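You operate a simulated robot arm through the tools that you are given. There is no shell and no other tool.

You run a simulated robot arm. Do the job below in one go: nothing can be reset, and whatever is moved stays where it is left.

JOB
Set the controls near the steel cart's top shelf. At the end: the blue knob of the block stand is turned to tight; the green knob of the block stand is turned to tight; the yellow knob of the block stand is turned to tight; the red knob of the block stand is turned to tight; the blue top-lettered tube stands on top of the cream roll; whatever was shut is shut again. Leave all else as you found it, and nothing knocked over.
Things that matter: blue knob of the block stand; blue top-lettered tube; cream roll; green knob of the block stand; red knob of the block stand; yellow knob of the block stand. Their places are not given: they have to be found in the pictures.

The check looks at the end state, three seconds after you hand in, the way a careful person would. Anything else that was tipped, shoved, dropped, spilled or broken makes it a failure.

ROBOT AND FRAMES
A 6-joint arm with a two-finger gripper, fixed in place. Base frame: the origin is at the foot of the arm, x ahead of it, y to its left, z up; the work surface is at about z = 0.86. Readings come in m, degrees, newtons and seconds.
With the tool pointing down near the work surface it reaches from about 0.14 to 0.68 m from the base axis. Its first joint turns from -66.0 to 66.0 degrees. Payload 2.45 kg.
The tool frame sits at the grasp point between the pads (the TCP): z along the fingers, y along the line on which they close. The tips reach 0.03 m beyond it. Largest opening 0.106 m; the body of the gripper starts 0.079 m behind the TCP.
Orientation is told as [roll, pitch, yaw] about the base's x, y, z axes, in that order, counted from this pose: with the fingers straight down and closing along the base's y, the tool's x points along the base's -x, its y along +y and its z along -z.

CONTROLS
- The arm moves only by the tool nudge_tool. Its argument "plan" is a list that holds one entry, the list of rows, each a list of 6 numbers: the shift along the tool's x, y, z in units of 400 mm (1.0 is 400 mm), then the turn, a rotation vector about the tool's x, y, z in units of 180 degrees (1.0 is 180 degrees). In form: [[[tx, ty, tz, wx, wy, wz], ...]]. A call has 1 to 20 rows; each row is the pose to reach, as a shift and turn from the pose commanded when the call began, along the tool's axes at that moment. "grip" is the opening in per cent of the stroke, from 0 (shut) to 100 (fully open), set as the call begins (left out, the last holds). A call with a number of a shift or a turn outside -1 to 1 is refused whole. A row lasts 0.2 s, in which the tool goes at most 0.05 m and 8.6 degrees; a call with a longer step from one row to the next is refused whole, and so is a gripper value outside its range. A pose out of reach is approached as far as the arm can. The call stops where the force on the tool passes 40 N (or 10 N more than at its start, if that is more) or the arm is blocked; 0.2 s more then pass. The fingers move at their own pace (about 0.153 m/s each) and stop on an object; they squeeze with about 39 N. The grip force told is the motor's: it shows also when the fingers shut on nothing. Time passes only in rows, and 0.2 s behind the last, so rows that repeat a pose let the fingers close. It gives the time, the measured TCP pose, the force on the tool (base axes), the opening and the grip force at its end, in the units of the frame above (readings bear some noise), with the torque about the TCP (base axes, N m) and any sound that the robot's microphone picked up.
- Cameras (640 x 400 px; columns grow to the right, rows downward): "scene" is fixed at [0.0539, 0.4067, 1.4297]; the picture's right is [-0.81, -0.59, 0.00], its down [-0.28, 0.39, -0.88] and it looks along [0.51, -0.71, -0.48] (base axes); focal length 316 px, centre (320, 200). "wrist" rides on the gripper at [0.076, -0.002, -0.106] in the tool frame; the picture's right is [0.02, 1.00, 0.00], its down [-0.78, 0.02, -0.62] and it looks along [-0.62, 0.01, 0.78] (tool axes); focal length 247 px, centre (320, 200).
- capture(camera): a new picture of that camera. It takes no simulated time.
- pixel_to_xyz(camera, pixels): for up to 12 pixels [column, row] of the newest picture of that camera ("zoom" is the newest enlarged one), the place [x, y, z] in the base frame of the surface seen there, good to about 0.003 m, but the place of the scene camera against the robot may be out by one fixed shift of up to 0.018 m in any direction. It takes no simulated time.
- inspect(camera, box): a new picture of the part [left, top, right, bottom] of that camera's present view, enlarged. It takes no simulated time.
- job_done(): hands the job in; it is judged then, once.

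Open the gripper and draw the arm clear of the work before you hand the job in, unless the task says otherwise.

The tools are called after "Call:" by a JSON object that holds its "method" and its "body". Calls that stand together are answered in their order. nudge_tool: Moves the arm, as the interface text tells. Its arguments: {"type":"object","properties":{"plan":{"type":"array"},"grip":{"type":"number"}},"required":["plan"]} The other tools are called the same way: capture (camera) takes a picture; pixel_to_xyz (camera, pixels) gives the place of the surface under pixels of a picture; inspect (camera, box) takes an enlarged picture of a part of a camera's view; job_done () hands the job in.

At the start:

```text
t: 0.0
eef_pos: [0.274, -0.1856, 1.2155]
tool_rot: [0.1, 0.0, 0.1]
wrist_force: [-0.7, 0.4, -0.6]
wrist_torque: [-0.02, -0.02, -0.03]
opening: 0.1062
grasp_force: 0.1
```

scene: 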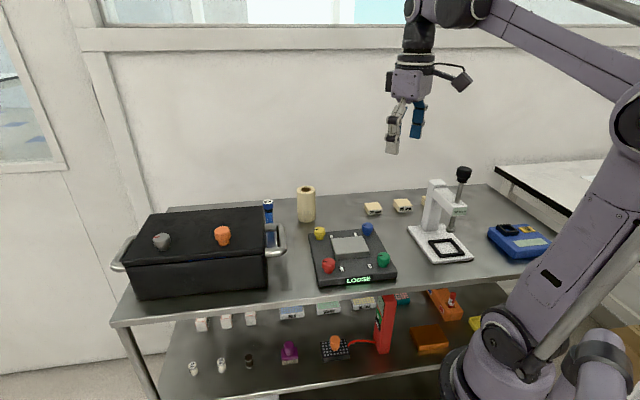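
wrist: 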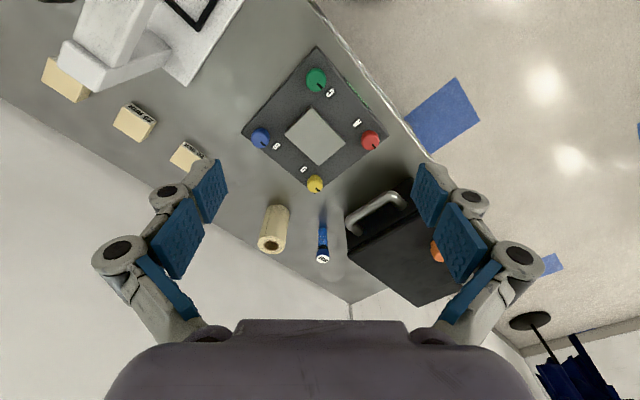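

The scene shows the block stand around pixel (350,255) with a "LOOSE" display, the cream roll at (306,203) and a blue tube at (268,210) behind the black box. I'll zoom in on these.

Call:
{"method": "inspect", "body": {"camera": "scene", "box": [290, 210, 410, 300]}}

Call:
{"method": "inspect", "body": {"camera": "wrist", "box": [230, 40, 400, 200]}}

Call:
{"method": "inspect", "body": {"camera": "scene", "box": [230, 170, 340, 260]}}

Call:
{"method": "inspect", "body": {"camera": "wrist", "box": [240, 180, 360, 280]}}

```text
4.44 times, centred on (350, 255) of scene
```

zoom: 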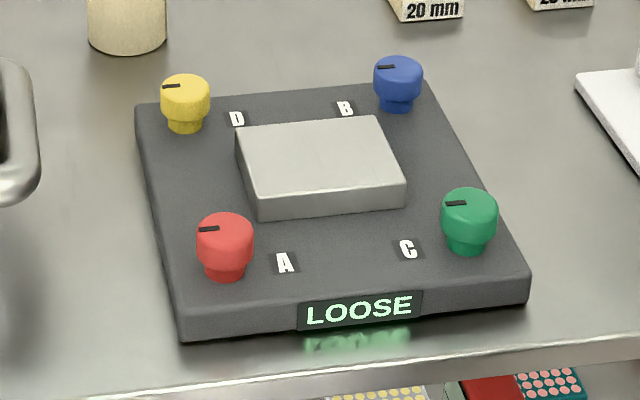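

```text
2.50 times, centred on (315, 120) of wrist
```

zoom: 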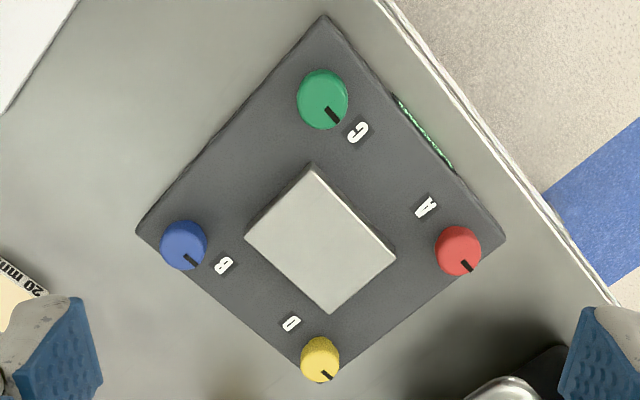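

```text
4.44 times, centred on (285, 215) of scene
```

zoom: 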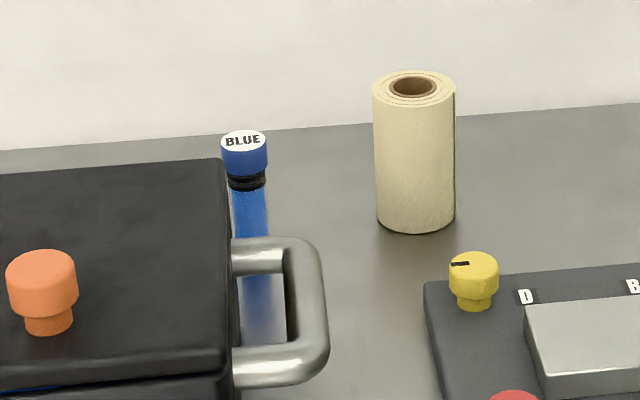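

```text
4.00 times, centred on (300, 230) of wrist
```

zoom: 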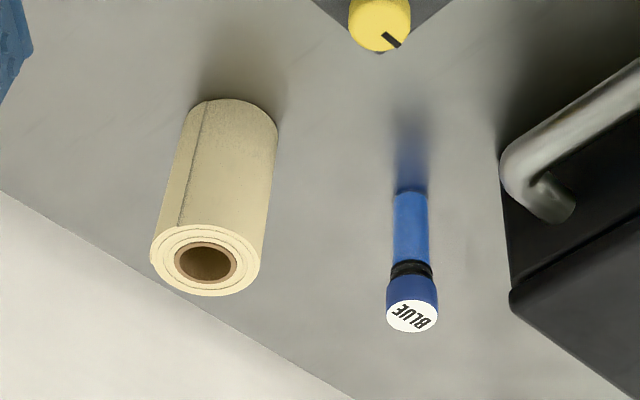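

The tube's cap reads "BLUE" on its top and stands free between box handle and roll. I'll inspect the rest of the scene for instructions, labels and other tubes.

Call:
{"method": "inspect", "body": {"camera": "scene", "box": [110, 190, 300, 310]}}

Call:
{"method": "inspect", "body": {"camera": "scene", "box": [350, 160, 560, 290]}}

Call:
{"method": "inspect", "body": {"camera": "scene", "box": [160, 290, 330, 390]}}

Call:
{"method": "inspect", "body": {"camera": "scene", "box": [310, 280, 490, 390]}}

Call:
{"method": "inspect", "body": {"camera": "wrist", "box": [0, 0, 260, 180]}}

```text
3.33 times, centred on (205, 250) of scene
```

zoom: 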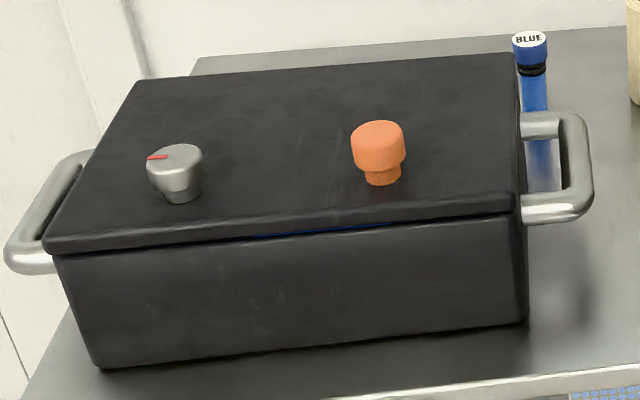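

```text
3.05 times, centred on (455, 225) of scene
```

zoom: 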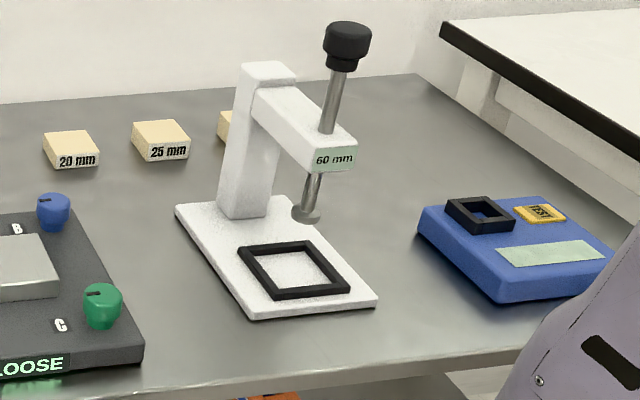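

```text
3.76 times, centred on (245, 340) of scene
```

zoom: 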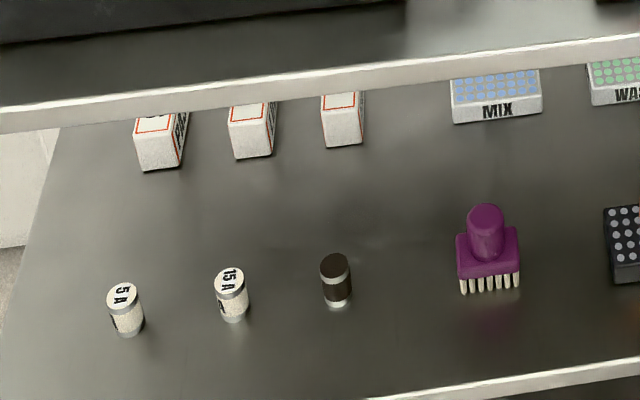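

```text
3.56 times, centred on (400, 335) of scene
```

zoom: 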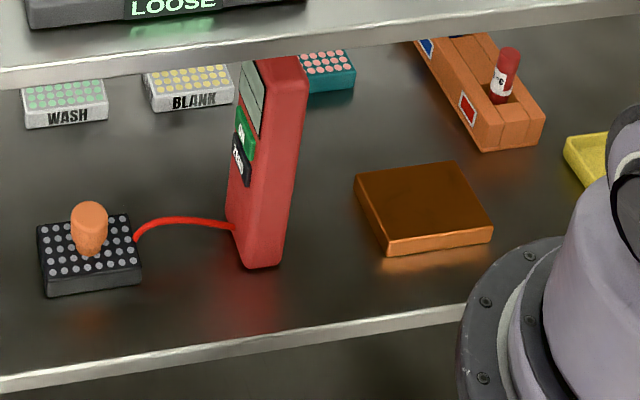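

```text
2.22 times, centred on (130, 90) of wrist
```

zoom: 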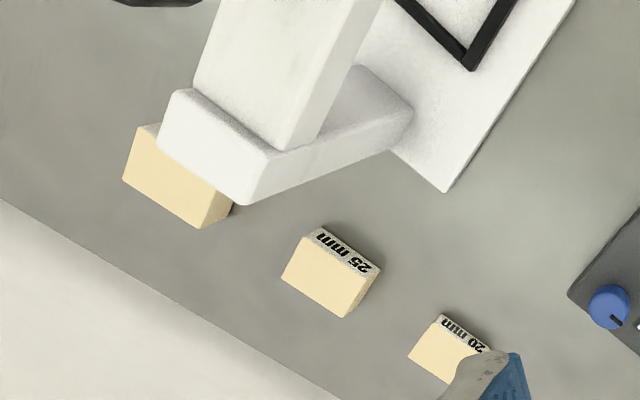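

Only the top shelf matters. Now I'll locate the items by pixels in the wrist picture (knobs at (317,78), (371,140), (316,183), (261,137); roll top (272,243); tube top (323,258)) and in the scene picture for comparison.

Call:
{"method": "pixel_to_xyz", "body": {"camera": "wrist", "pixels": [[316, 76], [371, 139], [316, 183], [260, 137], [266, 247], [323, 259], [313, 135], [318, 50], [243, 135], [385, 137], [322, 228], [292, 225]]}}

Call:
{"method": "pixel_to_xyz", "body": {"camera": "scene", "pixels": [[332, 264], [382, 257], [319, 231], [367, 227], [306, 188], [267, 202], [349, 243], [306, 215], [222, 233], [283, 232], [273, 225], [240, 210]]}}

```text
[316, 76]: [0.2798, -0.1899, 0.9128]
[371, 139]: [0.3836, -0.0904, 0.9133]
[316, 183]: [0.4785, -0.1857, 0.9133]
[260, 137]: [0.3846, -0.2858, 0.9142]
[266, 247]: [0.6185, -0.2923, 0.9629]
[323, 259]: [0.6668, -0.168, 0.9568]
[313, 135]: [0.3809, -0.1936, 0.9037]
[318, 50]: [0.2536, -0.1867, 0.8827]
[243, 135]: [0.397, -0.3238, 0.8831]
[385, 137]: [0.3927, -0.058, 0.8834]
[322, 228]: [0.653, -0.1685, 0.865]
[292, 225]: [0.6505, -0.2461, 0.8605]
```

```text
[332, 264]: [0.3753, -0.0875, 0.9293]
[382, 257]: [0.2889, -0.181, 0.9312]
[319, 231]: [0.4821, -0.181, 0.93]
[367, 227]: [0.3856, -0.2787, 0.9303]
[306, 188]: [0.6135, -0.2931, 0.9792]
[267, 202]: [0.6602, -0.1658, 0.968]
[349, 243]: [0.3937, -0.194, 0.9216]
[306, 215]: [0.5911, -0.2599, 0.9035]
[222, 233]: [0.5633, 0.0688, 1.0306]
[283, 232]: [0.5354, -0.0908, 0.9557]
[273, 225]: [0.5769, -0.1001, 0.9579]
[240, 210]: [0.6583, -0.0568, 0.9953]
```

Wrist-camera places agree with the scene ones apart from about +0.016 m in z for the scene camera. The red knob's neighbour is the black box, so I'll check its extent at wrist pixels (402,198), (350,222), (415,185), (420,300), and knob widths.

Call:
{"method": "pixel_to_xyz", "body": {"camera": "wrist", "pixels": [[400, 196], [350, 224], [408, 190], [420, 300], [368, 258], [440, 280], [361, 140], [381, 140], [251, 137], [270, 137], [275, 205], [280, 230]]}}

Call:
{"method": "pixel_to_xyz", "body": {"camera": "scene", "pixels": [[130, 252], [268, 252], [265, 290], [137, 297], [155, 213], [264, 208], [118, 264], [285, 245]]}}

```text
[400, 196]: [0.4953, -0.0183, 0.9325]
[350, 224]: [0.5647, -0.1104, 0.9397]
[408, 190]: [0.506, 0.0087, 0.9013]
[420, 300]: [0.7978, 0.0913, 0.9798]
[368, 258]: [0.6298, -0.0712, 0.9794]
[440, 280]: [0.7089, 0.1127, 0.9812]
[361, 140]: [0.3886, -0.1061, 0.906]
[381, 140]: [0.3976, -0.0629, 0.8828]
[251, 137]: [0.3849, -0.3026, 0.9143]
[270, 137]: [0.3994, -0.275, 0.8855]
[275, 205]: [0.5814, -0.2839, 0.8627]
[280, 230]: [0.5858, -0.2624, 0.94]
```

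```text
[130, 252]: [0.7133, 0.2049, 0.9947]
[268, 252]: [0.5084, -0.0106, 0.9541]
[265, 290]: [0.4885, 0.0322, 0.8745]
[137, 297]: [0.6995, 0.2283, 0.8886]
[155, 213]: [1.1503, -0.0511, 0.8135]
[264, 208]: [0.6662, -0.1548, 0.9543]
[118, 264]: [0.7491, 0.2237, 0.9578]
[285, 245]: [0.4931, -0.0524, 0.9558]
```

Box lid top is at z≈0.98 and its handle comes no nearer than about 0.11 m to the red knob at (0.384,-0.090). I move above the red knob at z≈1.02 for a closer look, with gripper at about 60 %.

Call:
{"method": "nudge_tool", "body": {"plan": [[[-0.04, 0.04, 0.08, 0, 0, 0], [-0.08, 0.08, 0.16, 0, 0, 0], [-0.12, 0.12, 0.24, 0, 0, 0], [-0.16, 0.16, 0.32, 0, 0, 0], [-0.2, 0.2, 0.4, 0, 0, 0], [-0.24, 0.235, 0.46, 0, 0, 0], [-0.275, 0.24, 0.49, 0, 0, 0], [-0.275, 0.24, 0.49, 0, 0, 0]]], "grip": 60}}

Call:
{"method": "capture", "body": {"camera": "wrist"}}

Call:
{"method": "capture", "body": {"camera": "scene"}}

```text
t: 1.8
eef_pos: [0.3834, -0.0876, 1.0178]
tool_rot: [0.0, 0.0, -0.1]
wrist_force: [-0.5, 0.2, -0.4]
wrist_torque: [-0.02, 0.02, -0.01]
opening: 0.0637
grasp_force: 0.1
```

```text
taken
```

wrist: 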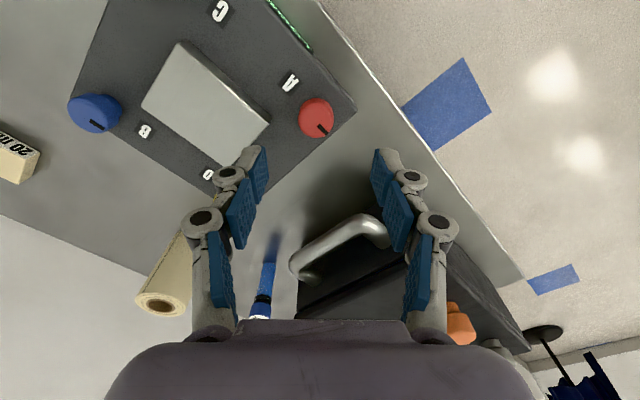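

```text
taken
```

scene: 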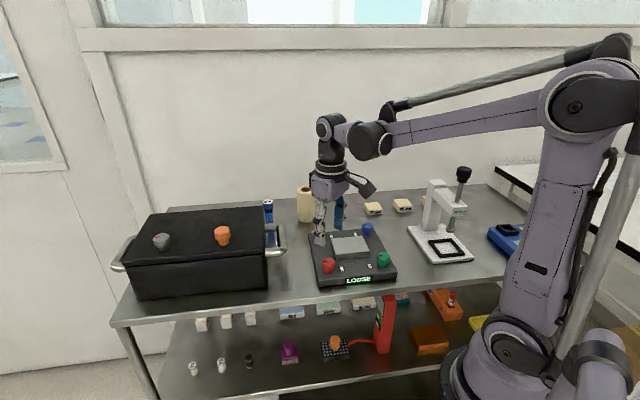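

The red knob appears at (316,118) in the wrist picture. I zoom in and get precise points on it.

Call:
{"method": "inspect", "body": {"camera": "wrist", "box": [280, 85, 360, 145]}}

Call:
{"method": "pixel_to_xyz", "body": {"camera": "zoom", "pixels": [[170, 220], [290, 200], [410, 220], [280, 115], [330, 280], [290, 340], [360, 340], [230, 280], [500, 160]]}}

```text
6.67 times, centred on (320, 115) of wrist
```

zoom: 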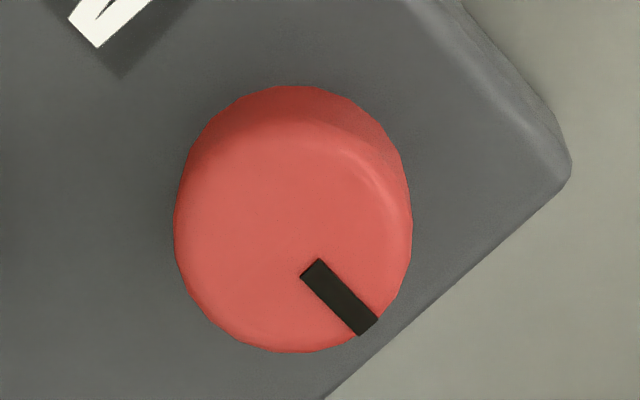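

```text
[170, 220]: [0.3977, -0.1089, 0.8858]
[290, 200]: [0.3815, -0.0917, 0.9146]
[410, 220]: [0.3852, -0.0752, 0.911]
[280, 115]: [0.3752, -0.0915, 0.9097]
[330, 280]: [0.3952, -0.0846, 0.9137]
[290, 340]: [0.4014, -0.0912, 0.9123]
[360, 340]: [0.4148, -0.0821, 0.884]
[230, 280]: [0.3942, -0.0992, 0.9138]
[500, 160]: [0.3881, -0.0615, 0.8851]
```

The red knob's centre works out at about (0.387,-0.0915), radius ≈0.016, top z≈0.914; its pointer faces (+x,+y). I descend partway to z≈0.95 centred on it to verify alignment.

Call:
{"method": "nudge_tool", "body": {"plan": [[[-0.009, -0.0098, 0.08, 0, 0, 0], [-0.009, -0.0098, 0.17, 0, 0, 0], [-0.009, -0.0098, 0.17, 0, 0, 0]]]}}

Call:
{"method": "inspect", "body": {"camera": "wrist", "box": [220, 100, 420, 225]}}

Call:
{"method": "pixel_to_xyz", "body": {"camera": "zoom", "pixels": [[320, 200], [250, 200], [390, 200], [320, 150], [320, 250]]}}

```text
t: 2.6
eef_pos: [0.3871, -0.0935, 0.9496]
tool_rot: [0.0, 0.0, 0.0]
wrist_force: [-0.2, -0.5, 0.1]
wrist_torque: [0.02, 0.01, -0.02]
opening: 0.0637
grasp_force: 0.0
```

```text
3.20 times, centred on (320, 162) of wrist
```

zoom: 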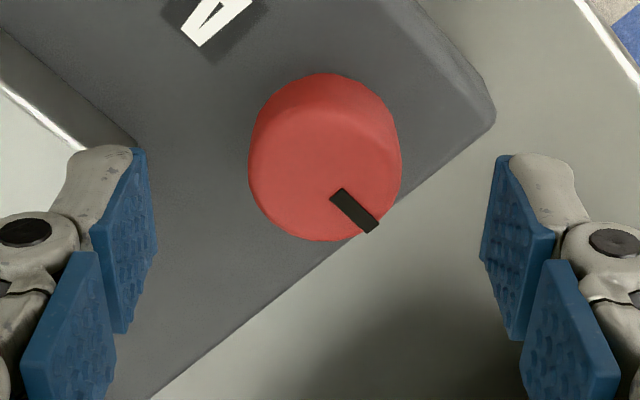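

```text
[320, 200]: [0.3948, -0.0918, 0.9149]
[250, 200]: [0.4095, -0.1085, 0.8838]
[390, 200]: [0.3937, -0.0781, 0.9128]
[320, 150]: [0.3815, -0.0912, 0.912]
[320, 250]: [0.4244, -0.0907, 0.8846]
```

The pads straddle the red knob evenly (knob centre zoom (325,174), pad midpoint ≈(323,177)), well within 1 mm. I descend to TCP z≈0.921 (tips ≈6 mm above the deck) and close on the knob.

Call:
{"method": "nudge_tool", "body": {"plan": [[[0.001, 0.001, 0.04, 0, 0, 0], [0.001, 0.001, 0.0715, 0, 0, 0], [0.001, 0.001, 0.0715, 0, 0, 0]]]}}

Call:
{"method": "nudge_tool", "body": {"plan": [[[0, 0, 0, 0, 0, 0], [0, 0, 0, 0, 0, 0], [0, 0, 0, 0, 0, 0]]], "grip": 0}}

Call:
{"method": "capture", "body": {"camera": "wrist"}}

```text
t: 3.4
eef_pos: [0.3884, -0.0927, 0.9216]
tool_rot: [-0.1, 0.0, -0.1]
wrist_force: [2.1, -9.3, 19.5]
wrist_torque: [-1.03, -0.17, -0.04]
opening: 0.0795
grasp_force: 10.6
```

```text
t: 3.7
eef_pos: [0.3883, -0.0921, 0.9228]
tool_rot: [-0.3, -0.1, 0.0]
wrist_force: [0.8, 16.3, 17.4]
wrist_torque: [0.49, 0.17, -0.03]
opening: 0.0312
grasp_force: 37.6
stopped in row 1: the force on the tool passed its limit at 50 N (the readings are from after the stop); the commanded pose is now the measured one
```

```text
taken
```

wrist: 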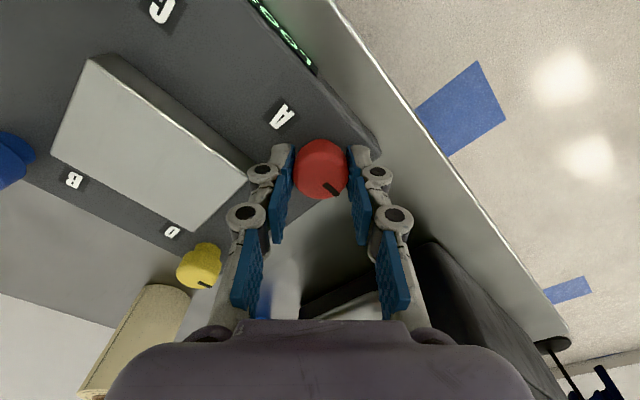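

On the way down the left finger seems to have touched something (opening spread to 0.0795, 19 N up), likely the central block's corner. I'm looking at both cameras before doing anything more.

Call:
{"method": "capture", "body": {"camera": "scene"}}

Call:
{"method": "inspect", "body": {"camera": "scene", "box": [290, 210, 410, 300]}}

Call:
{"method": "inspect", "body": {"camera": "wrist", "box": [40, 20, 400, 250]}}

```text
taken
```

scene: 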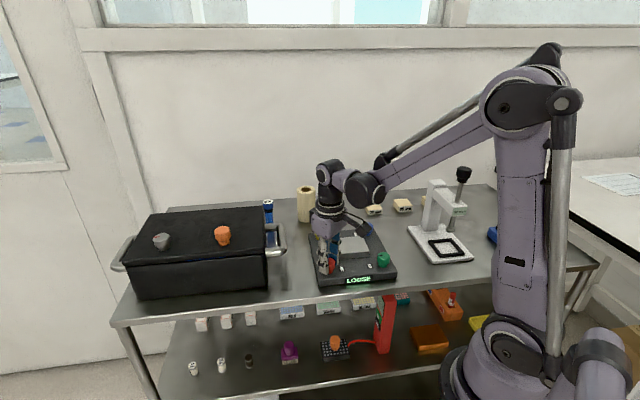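

```text
4.44 times, centred on (350, 255) of scene
```

zoom: 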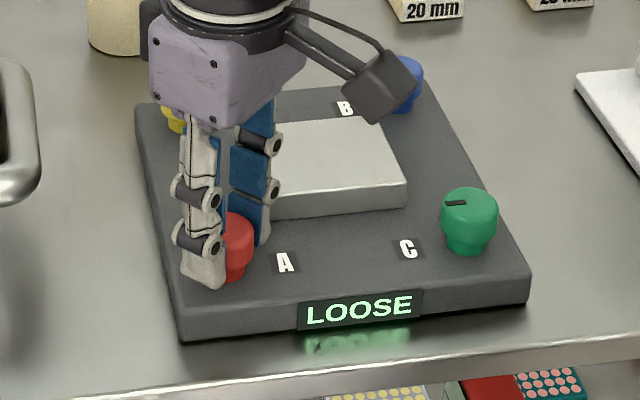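

```text
1.74 times, centred on (220, 135) of wrist
```

zoom: 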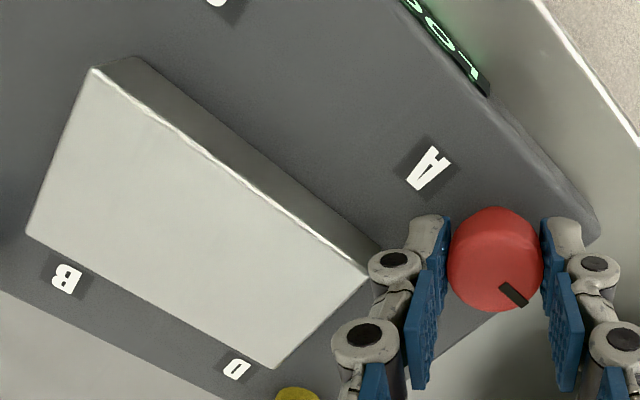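

The block and stand look unmoved in the scene zoom (block corners still at (237,128), (405,180)), and the fingers now hold the red knob at 0.031 m. I'll measure the block corner near the knob and other stand points to plan clearances.

Call:
{"method": "pixel_to_xyz", "body": {"camera": "zoom", "pixels": [[362, 272], [97, 72], [35, 228], [270, 362], [300, 230], [495, 250], [460, 260], [535, 260], [495, 300], [590, 225]]}}

```text
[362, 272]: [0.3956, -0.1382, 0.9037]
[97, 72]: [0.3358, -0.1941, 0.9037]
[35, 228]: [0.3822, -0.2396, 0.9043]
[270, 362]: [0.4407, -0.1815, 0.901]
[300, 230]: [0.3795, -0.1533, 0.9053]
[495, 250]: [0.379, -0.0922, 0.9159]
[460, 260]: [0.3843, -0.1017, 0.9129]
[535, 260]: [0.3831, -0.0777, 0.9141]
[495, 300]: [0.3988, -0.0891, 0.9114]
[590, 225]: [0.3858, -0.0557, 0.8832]
```

The block's corner is 0.047 m from the knob centre, so closed fingers clear it while the 0.064 opening did not; I'll use a narrower opening next time. Now I turn clockwise (tool +z) in small steps up to 36° and read the torque.

Call:
{"method": "nudge_tool", "body": {"plan": [[[0, 0, 0, 0, 0, 0.04], [0, 0, 0, 0, 0, 0.08], [0, 0, 0, 0, 0, 0.12], [0, 0, 0, 0, 0, 0.16], [0, 0, 0, 0, 0, 0.2]]], "grip": 0}}

Call:
{"method": "capture", "body": {"camera": "wrist"}}

Call:
{"method": "inspect", "body": {"camera": "scene", "box": [290, 210, 410, 300]}}

```text
t: 4.3
eef_pos: [0.3889, -0.0924, 0.9219]
tool_rot: [0.0, -0.1, -11.9]
wrist_force: [-2.7, 4.1, 3.8]
wrist_torque: [0.03, -0.46, 0.03]
opening: 0.0304
grasp_force: 44.8
stopped in row 2: the force on the tool passed its limit at 41 N (the readings are from after the stop); the commanded pose is now the measured one
```

```text
taken
```

wrist: 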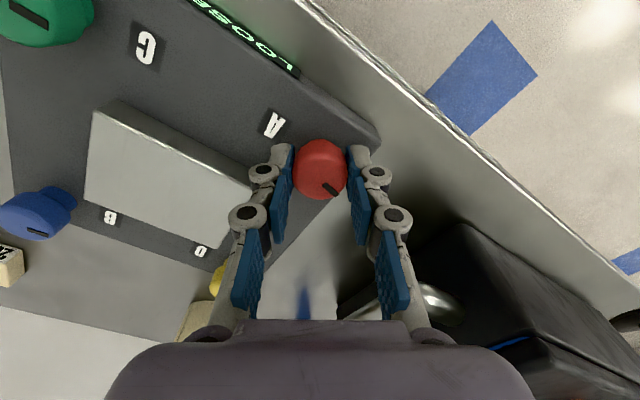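

```text
4.44 times, centred on (350, 255) of scene
```

zoom: 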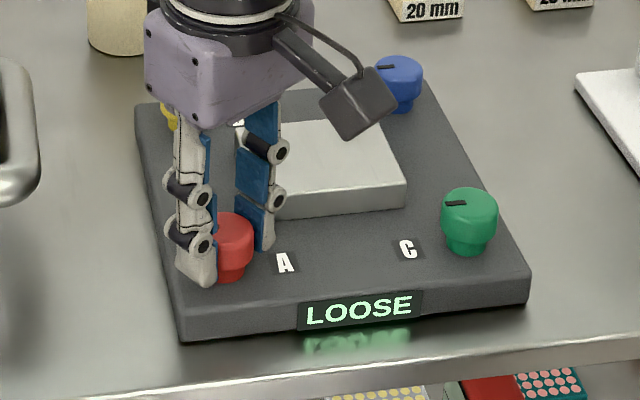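

The knob turned with the fingers by 12°; the stop was a transient 41 N and now only a few newtons remain. I continue clockwise with slower steps.

Call:
{"method": "nudge_tool", "body": {"plan": [[[0, 0, 0, 0, 0, 0.02], [0, 0, 0, 0, 0, 0.04], [0, 0, 0, 0, 0, 0.06], [0, 0, 0, 0, 0, 0.08], [0, 0, 0, 0, 0, 0.1], [0, 0, 0, 0, 0, 0.12], [0, 0, 0, 0, 0, 0.14], [0, 0, 0, 0, 0, 0.16]]], "grip": 0}}

Call:
{"method": "capture", "body": {"camera": "wrist"}}

Call:
{"method": "inspect", "body": {"camera": "scene", "box": [290, 210, 410, 300]}}

```text
t: 6.1
eef_pos: [0.3882, -0.0905, 0.9229]
tool_rot: [0.1, -0.1, -40.7]
wrist_force: [0.7, 13.1, 10.4]
wrist_torque: [0.57, 0.45, 0.02]
opening: 0.0304
grasp_force: 45.2
```

```text
taken
```

wrist: 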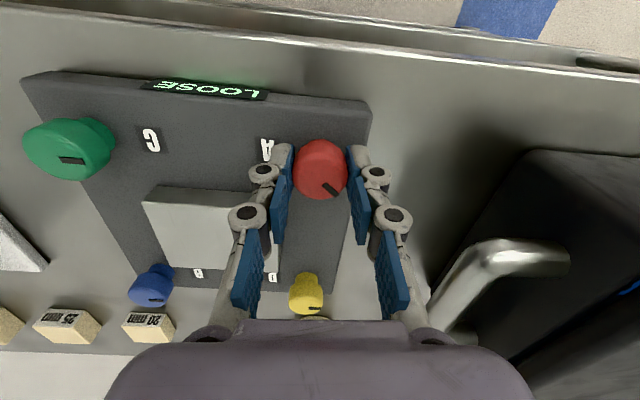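

```text
4.44 times, centred on (350, 255) of scene
```

zoom: 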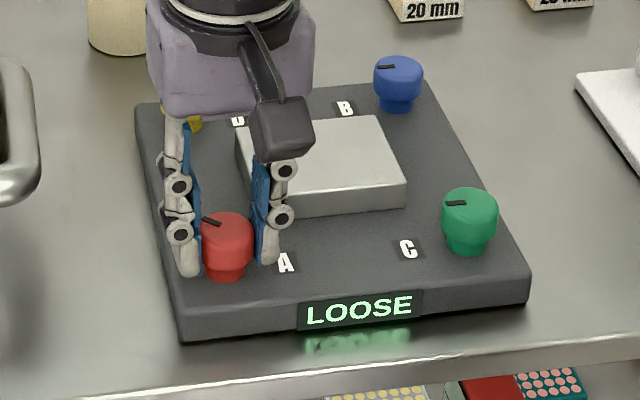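

The red knob follows well (now ≈41° clockwise, display still LOOSE), with about 13 N sideways. I relieve that by a millimetre toward +y and continue another 50°.

Call:
{"method": "nudge_tool", "body": {"plan": [[[0.0016, 0.0019, -0.001, 0, 0, 0.02], [0.0016, 0.0019, -0.001, 0, 0, 0.04], [0.0016, 0.0019, -0.001, 0, 0, 0.06], [0.0016, 0.0019, -0.001, 0, 0, 0.08], [0.0016, 0.0019, -0.001, 0, 0, 0.1], [0.0016, 0.0019, -0.001, 0, 0, 0.12], [0.0016, 0.0019, -0.001, 0, 0, 0.14], [0.0016, 0.0019, -0.001, 0, 0, 0.16], [0.0016, 0.0019, -0.001, 0, 0, 0.18], [0.0016, 0.0019, -0.001, 0, 0, 0.2], [0.0016, 0.0019, -0.001, 0, 0, 0.22], [0.0016, 0.0019, -0.001, 0, 0, 0.24], [0.0016, 0.0019, -0.001, 0, 0, 0.26], [0.0016, 0.0019, -0.001, 0, 0, 0.275]]], "grip": 0}}

Call:
{"method": "capture", "body": {"camera": "wrist"}}

Call:
{"method": "inspect", "body": {"camera": "scene", "box": [290, 210, 410, 300]}}

```text
t: 9.1
eef_pos: [0.3894, -0.0917, 0.9235]
tool_rot: [0.1, -0.1, -90.3]
wrist_force: [6.1, 7.1, -34.4]
wrist_torque: [0.23, -0.11, 0.02]
opening: 0.0304
grasp_force: 44.9
```

```text
taken
```

wrist: 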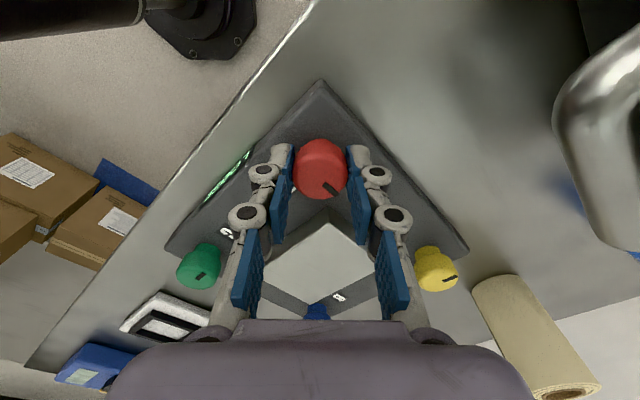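

```text
4.44 times, centred on (350, 255) of scene
```

zoom: 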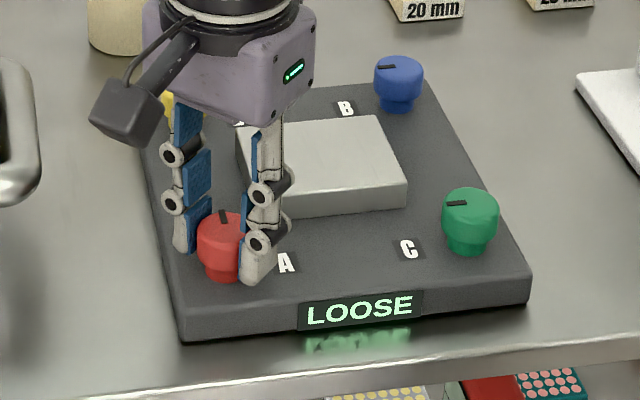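

Red has turned 90° clockwise (pointer now "up" from the front at zoom (222,217)), display still LOOSE, torque tiny; but there's −34 N in z from my small lift. I lower slightly and keep turning.

Call:
{"method": "nudge_tool", "body": {"plan": [[[0.0005, 0.0005, 0.0008, 0, 0, 0.0], [0.0005, 0.0005, 0.0008, 0, 0, 0.02], [0.0005, 0.0005, 0.0008, 0, 0, 0.04], [0.0005, 0.0005, 0.0008, 0, 0, 0.06], [0.0005, 0.0005, 0.0008, 0, 0, 0.08], [0.0005, 0.0005, 0.0008, 0, 0, 0.1], [0.0005, 0.0005, 0.0008, 0, 0, 0.12], [0.0005, 0.0005, 0.0008, 0, 0, 0.14], [0.0005, 0.0005, 0.0008, 0, 0, 0.16]]], "grip": 0}}

Call:
{"method": "inspect", "body": {"camera": "scene", "box": [290, 210, 410, 300]}}

```text
t: 11.1
eef_pos: [0.3887, -0.0921, 0.923]
tool_rot: [0.2, -0.1, -119.0]
wrist_force: [9.9, 3.6, 5.2]
wrist_torque: [-0.8, 0.24, 0.06]
opening: 0.0305
grasp_force: 45.2
```

```text
4.44 times, centred on (350, 255) of scene
```

zoom: 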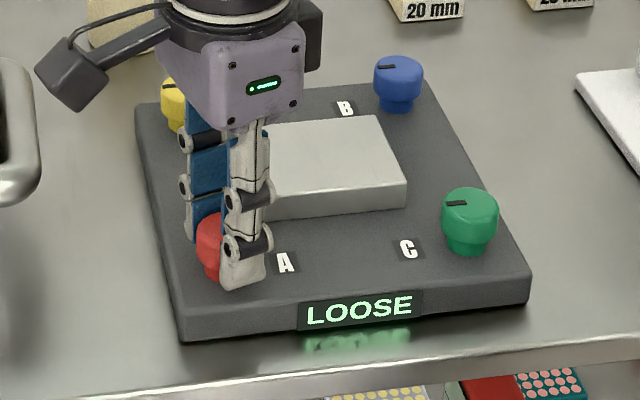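

Now 119° turned, torque about z 0.06 N·m, still LOOSE. I keep turning in small steps.

Call:
{"method": "nudge_tool", "body": {"plan": [[[0, 0, 0, 0, 0, 0.02], [0, 0, 0, 0, 0, 0.04], [0, 0, 0, 0, 0, 0.06], [0, 0, 0, 0, 0, 0.08], [0, 0, 0, 0, 0, 0.1], [0, 0, 0, 0, 0, 0.12], [0, 0, 0, 0, 0, 0.14], [0, 0, 0, 0, 0, 0.16]]], "grip": 0}}

Call:
{"method": "inspect", "body": {"camera": "scene", "box": [290, 210, 410, 300]}}

Call:
{"method": "capture", "body": {"camera": "wrist"}}

```text
t: 12.9
eef_pos: [0.3881, -0.0914, 0.9234]
tool_rot: [0.2, 0.2, -147.9]
wrist_force: [16.0, -0.7, 22.6]
wrist_torque: [-0.43, 0.28, 0.0]
opening: 0.0305
grasp_force: 44.8
```

```text
4.44 times, centred on (350, 255) of scene
```

zoom: 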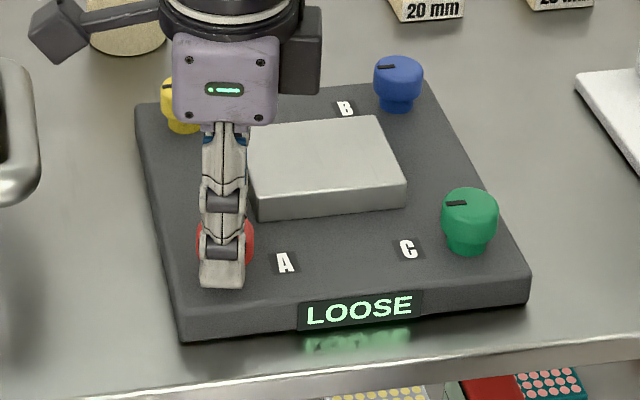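

```text
taken
```

wrist: 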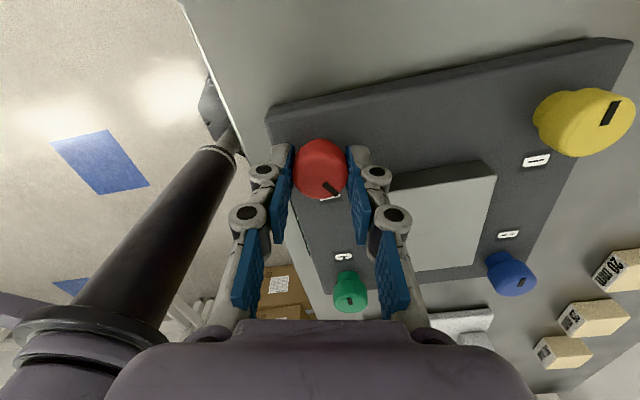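

Red now 148° with no stop or sound yet; lateral load 16 N. I relieve it slightly and continue turning.

Call:
{"method": "nudge_tool", "body": {"plan": [[[0.0015, 0.0009, -0.0005, 0, 0, 0.02], [0.0015, 0.0009, -0.0005, 0, 0, 0.04], [0.0015, 0.0009, -0.0005, 0, 0, 0.06], [0.0015, 0.0009, -0.0005, 0, 0, 0.08], [0.0015, 0.0009, -0.0005, 0, 0, 0.1], [0.0015, 0.0009, -0.0005, 0, 0, 0.12], [0.0015, 0.0009, -0.0005, 0, 0, 0.14], [0.0015, 0.0009, -0.0005, 0, 0, 0.16], [0.0015, 0.0009, -0.0005, 0, 0, 0.18]]], "grip": 0}}

Call:
{"method": "inspect", "body": {"camera": "scene", "box": [290, 210, 410, 300]}}

Call:
{"method": "capture", "body": {"camera": "wrist"}}

```text
t: 14.9
eef_pos: [0.3905, -0.0919, 0.9227]
tool_rot: [0.2, 0.0, 179.7]
wrist_force: [5.5, -9.4, 6.5]
wrist_torque: [-0.31, -0.11, 0.02]
opening: 0.0306
grasp_force: 45.5
```

```text
4.44 times, centred on (350, 255) of scene
```

zoom: 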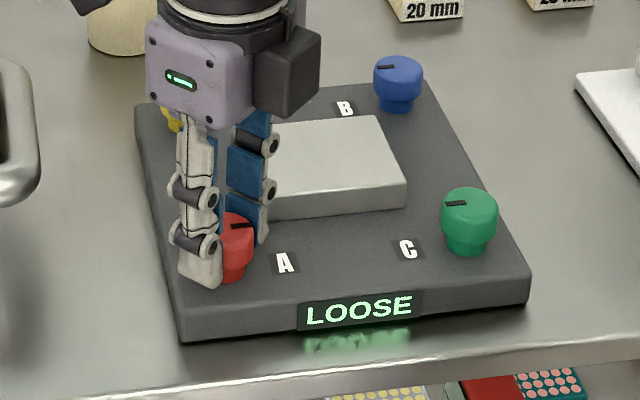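

```text
taken
```

wrist: 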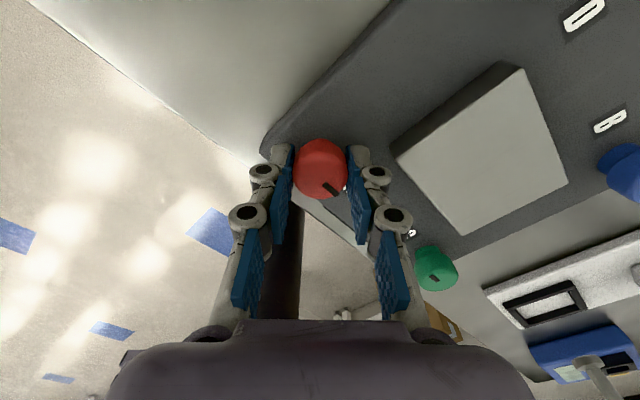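

At 180° turned, the display still reads LOOSE and there's no end stop or sound. I continue turning clockwise, watching for a stop.

Call:
{"method": "nudge_tool", "body": {"plan": [[[0, 0, 0, 0, 0, 0.02], [0, 0, 0, 0, 0, 0.04], [0, 0, 0, 0, 0, 0.06], [0, 0, 0, 0, 0, 0.08], [0, 0, 0, 0, 0, 0.1], [0, 0, 0, 0, 0, 0.12], [0, 0, 0, 0, 0, 0.14], [0, 0, 0, 0, 0, 0.16]]], "grip": 0}}

Call:
{"method": "inspect", "body": {"camera": "scene", "box": [290, 210, 410, 300]}}

Call:
{"method": "capture", "body": {"camera": "wrist"}}

```text
t: 15.6
eef_pos: [0.3902, -0.0927, 0.9229]
tool_rot: [-1.9, 0.3, 173.1]
wrist_force: [3.4, 6.3, -4.1]
wrist_torque: [-0.17, 0.32, -0.03]
opening: 0.0305
grasp_force: 44.7
out of reach, approached as far as the arm can: row 2, 3
stopped in row 3: the force on the tool passed its limit at 59 N (the readings are from after the stop); the commanded pose is now the measured one
```

```text
4.44 times, centred on (350, 255) of scene
```

zoom: 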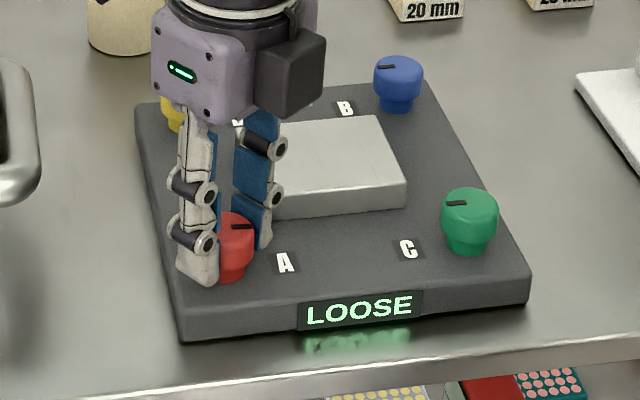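

```text
taken
```

wrist: 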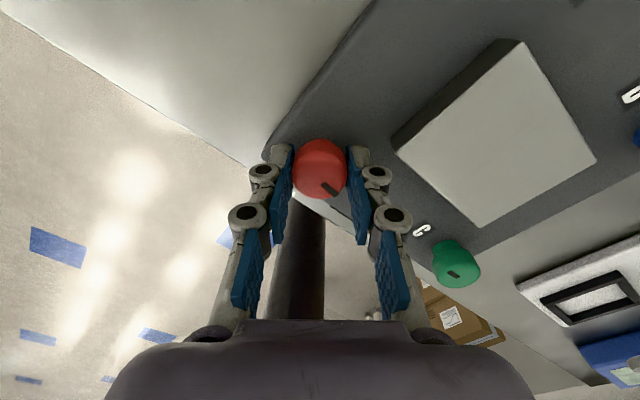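

The arm hit its wrist limit at ≈187° (tool tilted 1.9°), not the knob. I'll open to 42 %, lift off straight, and then unwind the wrist for a fresh grip.

Call:
{"method": "nudge_tool", "body": {"plan": [[[0, 0, 0, 0, 0, 0], [0, 0, 0, 0, 0, 0], [0, 0, -0.06, 0, 0, 0], [0, 0, -0.12, 0, 0, 0], [0, 0, -0.14, 0, 0, 0]]], "grip": 42}}

Call:
{"method": "inspect", "body": {"camera": "scene", "box": [290, 210, 410, 300]}}

```text
t: 16.8
eef_pos: [0.3885, -0.0954, 0.9787]
tool_rot: [-1.7, 0.3, 173.0]
wrist_force: [-0.4, -0.2, -0.8]
wrist_torque: [0.0, -0.02, -0.02]
opening: 0.0444
grasp_force: 0.1
```

```text
4.44 times, centred on (350, 255) of scene
```

zoom: 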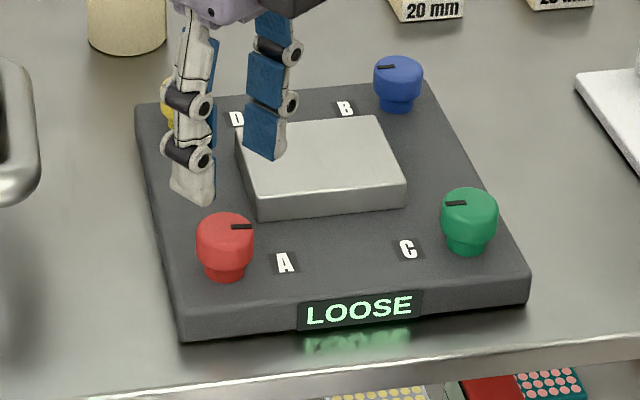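

Red's pointer now faces right (zoom (241,226)), the stand hasn't moved. I unwind the wrist counterclockwise 171° in the air.

Call:
{"method": "nudge_tool", "body": {"plan": [[[0, 0, 0, 0, 0, -0.0475], [0, 0, 0, 0, 0, -0.095], [0, 0, 0, 0, 0, -0.1425], [0, 0, 0, 0, 0, -0.19], [0, 0, 0, 0, 0, -0.2375], [0, 0, 0, 0, 0, -0.285], [0, 0, 0, 0, 0, -0.3325], [0, 0, 0, 0, 0, -0.38], [0, 0, 0, 0, 0, -0.4275], [0, 0, 0, 0, 0, -0.475], [0, 0, 0, 0, 0, -0.5225], [0, 0, 0, 0, 0, -0.57], [0, 0, 0, 0, 0, -0.6175], [0, 0, 0, 0, 0, -0.665], [0, 0, 0, 0, 0, -0.7125], [0, 0, 0, 0, 0, -0.76], [0, 0, 0, 0, 0, -0.8075], [0, 0, 0, 0, 0, -0.855], [0, 0, 0, 0, 0, -0.9025], [0, 0, 0, 0, 0, -0.95]]]}}

```text
t: 21.0
eef_pos: [0.3886, -0.0946, 0.9788]
tool_rot: [1.7, -0.1, -15.8]
wrist_force: [-0.9, 0.6, -0.2]
wrist_torque: [0.01, -0.01, 0.0]
opening: 0.0448
grasp_force: 0.1
```

Wrist now at yaw −15.8° with 1.7° residual roll. I correct the roll and position first (move to (0.389,−0.0915)).

Call:
{"method": "nudge_tool", "body": {"plan": [[[0.0015, 0.0075, 0, 0.0094, 0, 0], [0.0015, 0.0075, 0, 0.0094, 0, 0]]]}}

Call:
{"method": "nudge_tool", "body": {"plan": [[[0, 0, 0, 0, 0, -0.0475], [0, 0, 0, 0, 0, -0.095], [0, 0, 0, 0, 0, -0.1425], [0, 0, 0, 0, 0, -0.19], [0, 0, 0, 0, 0, -0.2375], [0, 0, 0, 0, 0, -0.285], [0, 0, 0, 0, 0, -0.3325], [0, 0, 0, 0, 0, -0.38], [0, 0, 0, 0, 0, -0.4275], [0, 0, 0, 0, 0, -0.475], [0, 0, 0, 0, 0, -0.5225], [0, 0, 0, 0, 0, -0.57], [0, 0, 0, 0, 0, -0.6]]]}}

Call:
{"method": "capture", "body": {"camera": "wrist"}}

```text
t: 21.6
eef_pos: [0.389, -0.0927, 0.9788]
tool_rot: [0.0, 0.0, -16.0]
wrist_force: [0.1, -0.2, 0.2]
wrist_torque: [0.0, 0.01, -0.01]
opening: 0.0443
grasp_force: 0.0
```

```text
t: 24.4
eef_pos: [0.389, -0.0931, 0.9782]
tool_rot: [-0.1, 0.0, 92.2]
wrist_force: [0.8, 0.1, 0.7]
wrist_torque: [-0.03, 0.0, 0.01]
opening: 0.0448
grasp_force: 0.1
```

```text
taken
```

wrist: 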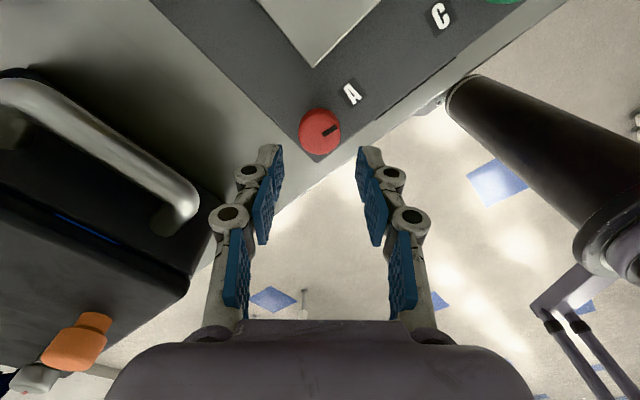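

The gripper is at yaw 92°, level. By geometry the tool axis should pierce the knob top at pixel (321,136); I check the knob's position with a zoom.

Call:
{"method": "inspect", "body": {"camera": "wrist", "box": [270, 95, 370, 170]}}

```text
5.33 times, centred on (320, 132) of wrist
```

zoom: 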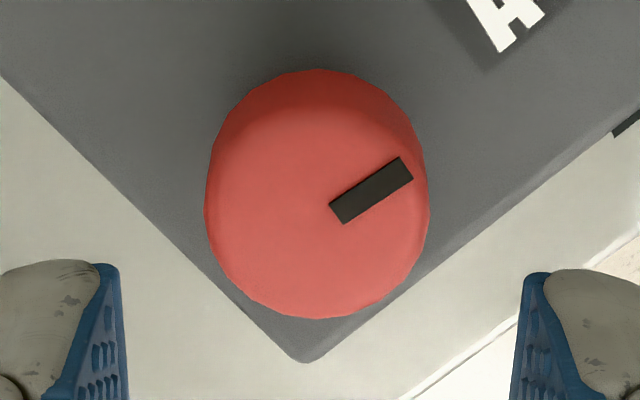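

The knob centre sits at ≈(319.4,135.7), within a millimetre of the tool axis. I descend to z≈0.923 and close on it.

Call:
{"method": "nudge_tool", "body": {"plan": [[[0, -0.0013, 0.07, 0, 0, 0], [0, -0.0013, 0.12, 0, 0, 0], [0, -0.0013, 0.139, 0, 0, 0], [0, -0.0013, 0.139, 0, 0, 0]]]}}

Call:
{"method": "nudge_tool", "body": {"plan": [[[0, 0, 0, 0, 0, 0], [0, 0, 0, 0, 0, 0], [0, 0, 0, 0, 0, 0]]], "grip": 0}}

```text
t: 25.4
eef_pos: [0.3877, -0.0921, 0.9214]
tool_rot: [0.0, 0.0, 91.8]
wrist_force: [0.5, -0.2, 0.0]
wrist_torque: [0.0, 0.02, 0.0]
opening: 0.0444
grasp_force: 0.1
```

```text
t: 26.2
eef_pos: [0.3893, -0.0925, 0.9232]
tool_rot: [0.1, 0.0, 92.0]
wrist_force: [0.9, -0.2, 2.1]
wrist_torque: [0.1, -0.04, 0.04]
opening: 0.0313
grasp_force: 45.0
```

A clean grip (0.0313 m, forces ≈2 N). I turn clockwise again in 3.6° steps up to 72°.

Call:
{"method": "nudge_tool", "body": {"plan": [[[0, 0, 0, 0, 0, 0.02], [0, 0, 0, 0, 0, 0.04], [0, 0, 0, 0, 0, 0.06], [0, 0, 0, 0, 0, 0.08], [0, 0, 0, 0, 0, 0.1], [0, 0, 0, 0, 0, 0.12], [0, 0, 0, 0, 0, 0.14], [0, 0, 0, 0, 0, 0.16], [0, 0, 0, 0, 0, 0.18], [0, 0, 0, 0, 0, 0.2], [0, 0, 0, 0, 0, 0.22], [0, 0, 0, 0, 0, 0.24], [0, 0, 0, 0, 0, 0.26], [0, 0, 0, 0, 0, 0.28], [0, 0, 0, 0, 0, 0.3], [0, 0, 0, 0, 0, 0.32], [0, 0, 0, 0, 0, 0.34], [0, 0, 0, 0, 0, 0.36], [0, 0, 0, 0, 0, 0.38], [0, 0, 0, 0, 0, 0.4]]], "grip": 0}}

Call:
{"method": "capture", "body": {"camera": "wrist"}}

Call:
{"method": "inspect", "body": {"camera": "scene", "box": [290, 210, 410, 300]}}

```text
t: 30.4
eef_pos: [0.3884, -0.0912, 0.9235]
tool_rot: [0.1, 0.1, 19.9]
wrist_force: [-14.1, -0.4, -21.2]
wrist_torque: [0.04, 0.03, 0.0]
opening: 0.0313
grasp_force: 44.9
```

```text
taken
```

wrist: 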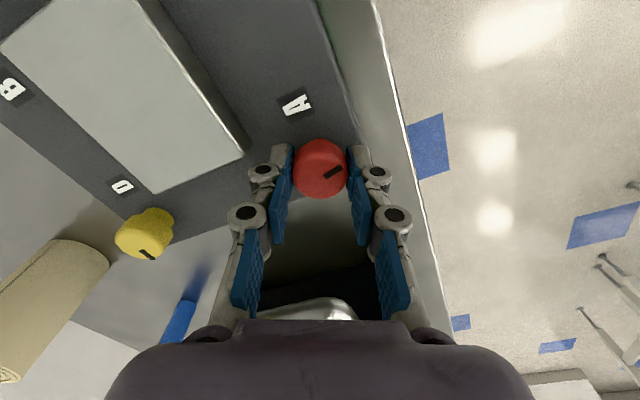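

```text
4.44 times, centred on (350, 255) of scene
```

zoom: 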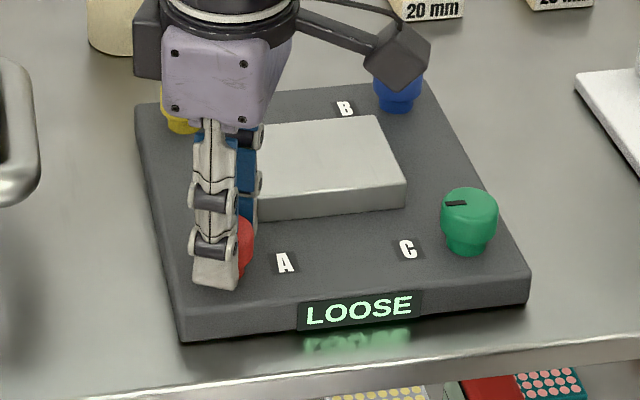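

259° total on red with no stop, no slip (pointer fixed relative to fingers), still LOOSE. I relieve loads a little and carry on clockwise another 72°.

Call:
{"method": "nudge_tool", "body": {"plan": [[[0.0012, 0.0004, 0.0004, 0, 0, 0.02], [0.0012, 0.0004, 0.0004, 0, 0, 0.04], [0.0012, 0.0004, 0.0004, 0, 0, 0.06], [0.0012, 0.0004, 0.0004, 0, 0, 0.08], [0.0012, 0.0004, 0.0004, 0, 0, 0.1], [0.0012, 0.0004, 0.0004, 0, 0, 0.12], [0.0012, 0.0004, 0.0004, 0, 0, 0.14], [0.0012, 0.0004, 0.0004, 0, 0, 0.16], [0.0012, 0.0004, 0.0004, 0, 0, 0.18], [0.0012, 0.0004, 0.0004, 0, 0, 0.2], [0.0012, 0.0004, 0.0004, 0, 0, 0.22], [0.0012, 0.0004, 0.0004, 0, 0, 0.24], [0.0012, 0.0004, 0.0004, 0, 0, 0.26], [0.0012, 0.0004, 0.0004, 0, 0, 0.28], [0.0012, 0.0004, 0.0004, 0, 0, 0.3], [0.0012, 0.0004, 0.0004, 0, 0, 0.32], [0.0012, 0.0004, 0.0004, 0, 0, 0.34], [0.0012, 0.0004, 0.0004, 0, 0, 0.36], [0.0012, 0.0004, 0.0004, 0, 0, 0.38], [0.0012, 0.0004, 0.0004, 0, 0, 0.4]]], "grip": 0}}

Call:
{"method": "capture", "body": {"camera": "wrist"}}

Call:
{"method": "inspect", "body": {"camera": "scene", "box": [290, 210, 410, 300]}}

```text
t: 34.6
eef_pos: [0.3883, -0.0917, 0.922]
tool_rot: [0.1, 0.0, -52.0]
wrist_force: [-0.5, 12.9, 9.1]
wrist_torque: [0.13, -0.06, -0.01]
opening: 0.031
grasp_force: 45.0
```

```text
taken
```

wrist: 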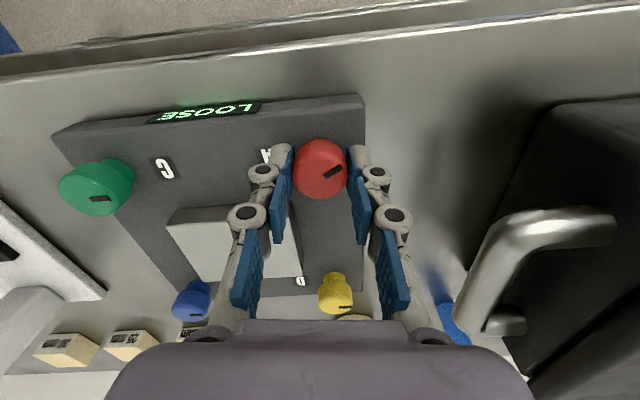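

```text
4.44 times, centred on (350, 255) of scene
```

zoom: 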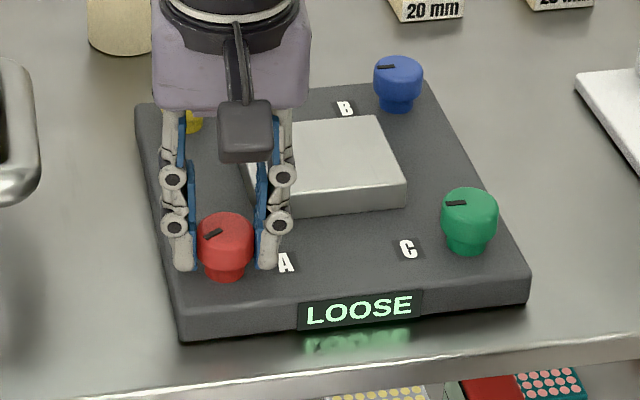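

331° on red without a stop. I continue clockwise; wrist still has ≈125° left this grip.

Call:
{"method": "nudge_tool", "body": {"plan": [[[0.0006, 0.0008, -0.0003, 0, 0, 0.02], [0.0006, 0.0008, -0.0003, 0, 0, 0.04], [0.0006, 0.0008, -0.0003, 0, 0, 0.06], [0.0006, 0.0008, -0.0003, 0, 0, 0.08], [0.0006, 0.0008, -0.0003, 0, 0, 0.1], [0.0006, 0.0008, -0.0003, 0, 0, 0.12], [0.0006, 0.0008, -0.0003, 0, 0, 0.14], [0.0006, 0.0008, -0.0003, 0, 0, 0.16], [0.0006, 0.0008, -0.0003, 0, 0, 0.18], [0.0006, 0.0008, -0.0003, 0, 0, 0.2], [0.0006, 0.0008, -0.0003, 0, 0, 0.22], [0.0006, 0.0008, -0.0003, 0, 0, 0.24], [0.0006, 0.0008, -0.0003, 0, 0, 0.26], [0.0006, 0.0008, -0.0003, 0, 0, 0.28], [0.0006, 0.0008, -0.0003, 0, 0, 0.3], [0.0006, 0.0008, -0.0003, 0, 0, 0.32], [0.0006, 0.0008, -0.0003, 0, 0, 0.34], [0.0006, 0.0008, -0.0003, 0, 0, 0.36], [0.0006, 0.0008, -0.0003, 0, 0, 0.38], [0.0006, 0.0008, -0.0003, 0, 0, 0.4]]], "grip": 0}}

Call:
{"method": "capture", "body": {"camera": "wrist"}}

Call:
{"method": "inspect", "body": {"camera": "scene", "box": [290, 210, 410, 300]}}

```text
t: 38.8
eef_pos: [0.3883, -0.0926, 0.9223]
tool_rot: [0.0, -0.1, -124.0]
wrist_force: [9.0, -2.1, 7.0]
wrist_torque: [-0.12, -0.22, 0.89]
opening: 0.031
grasp_force: 44.7
```

```text
taken
```

wrist: 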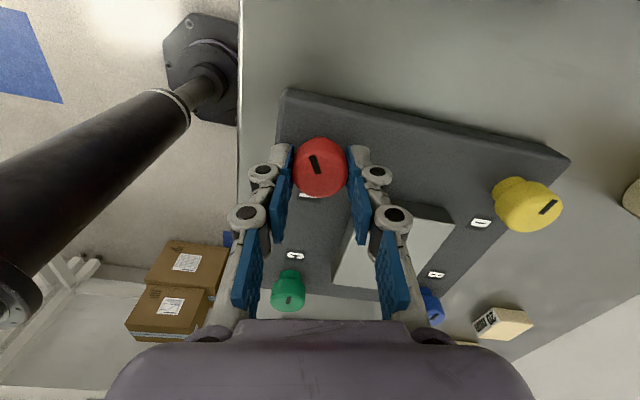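

```text
4.44 times, centred on (350, 255) of scene
```

zoom: 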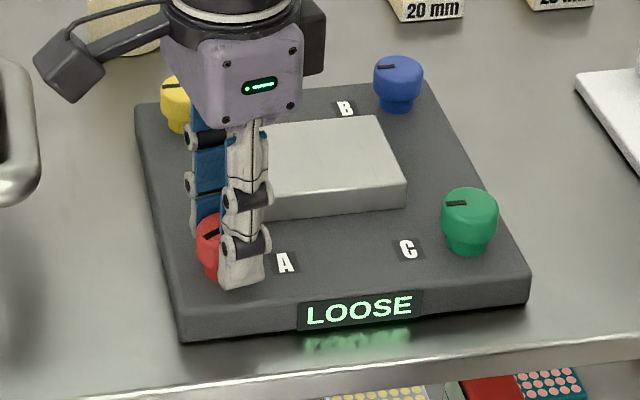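

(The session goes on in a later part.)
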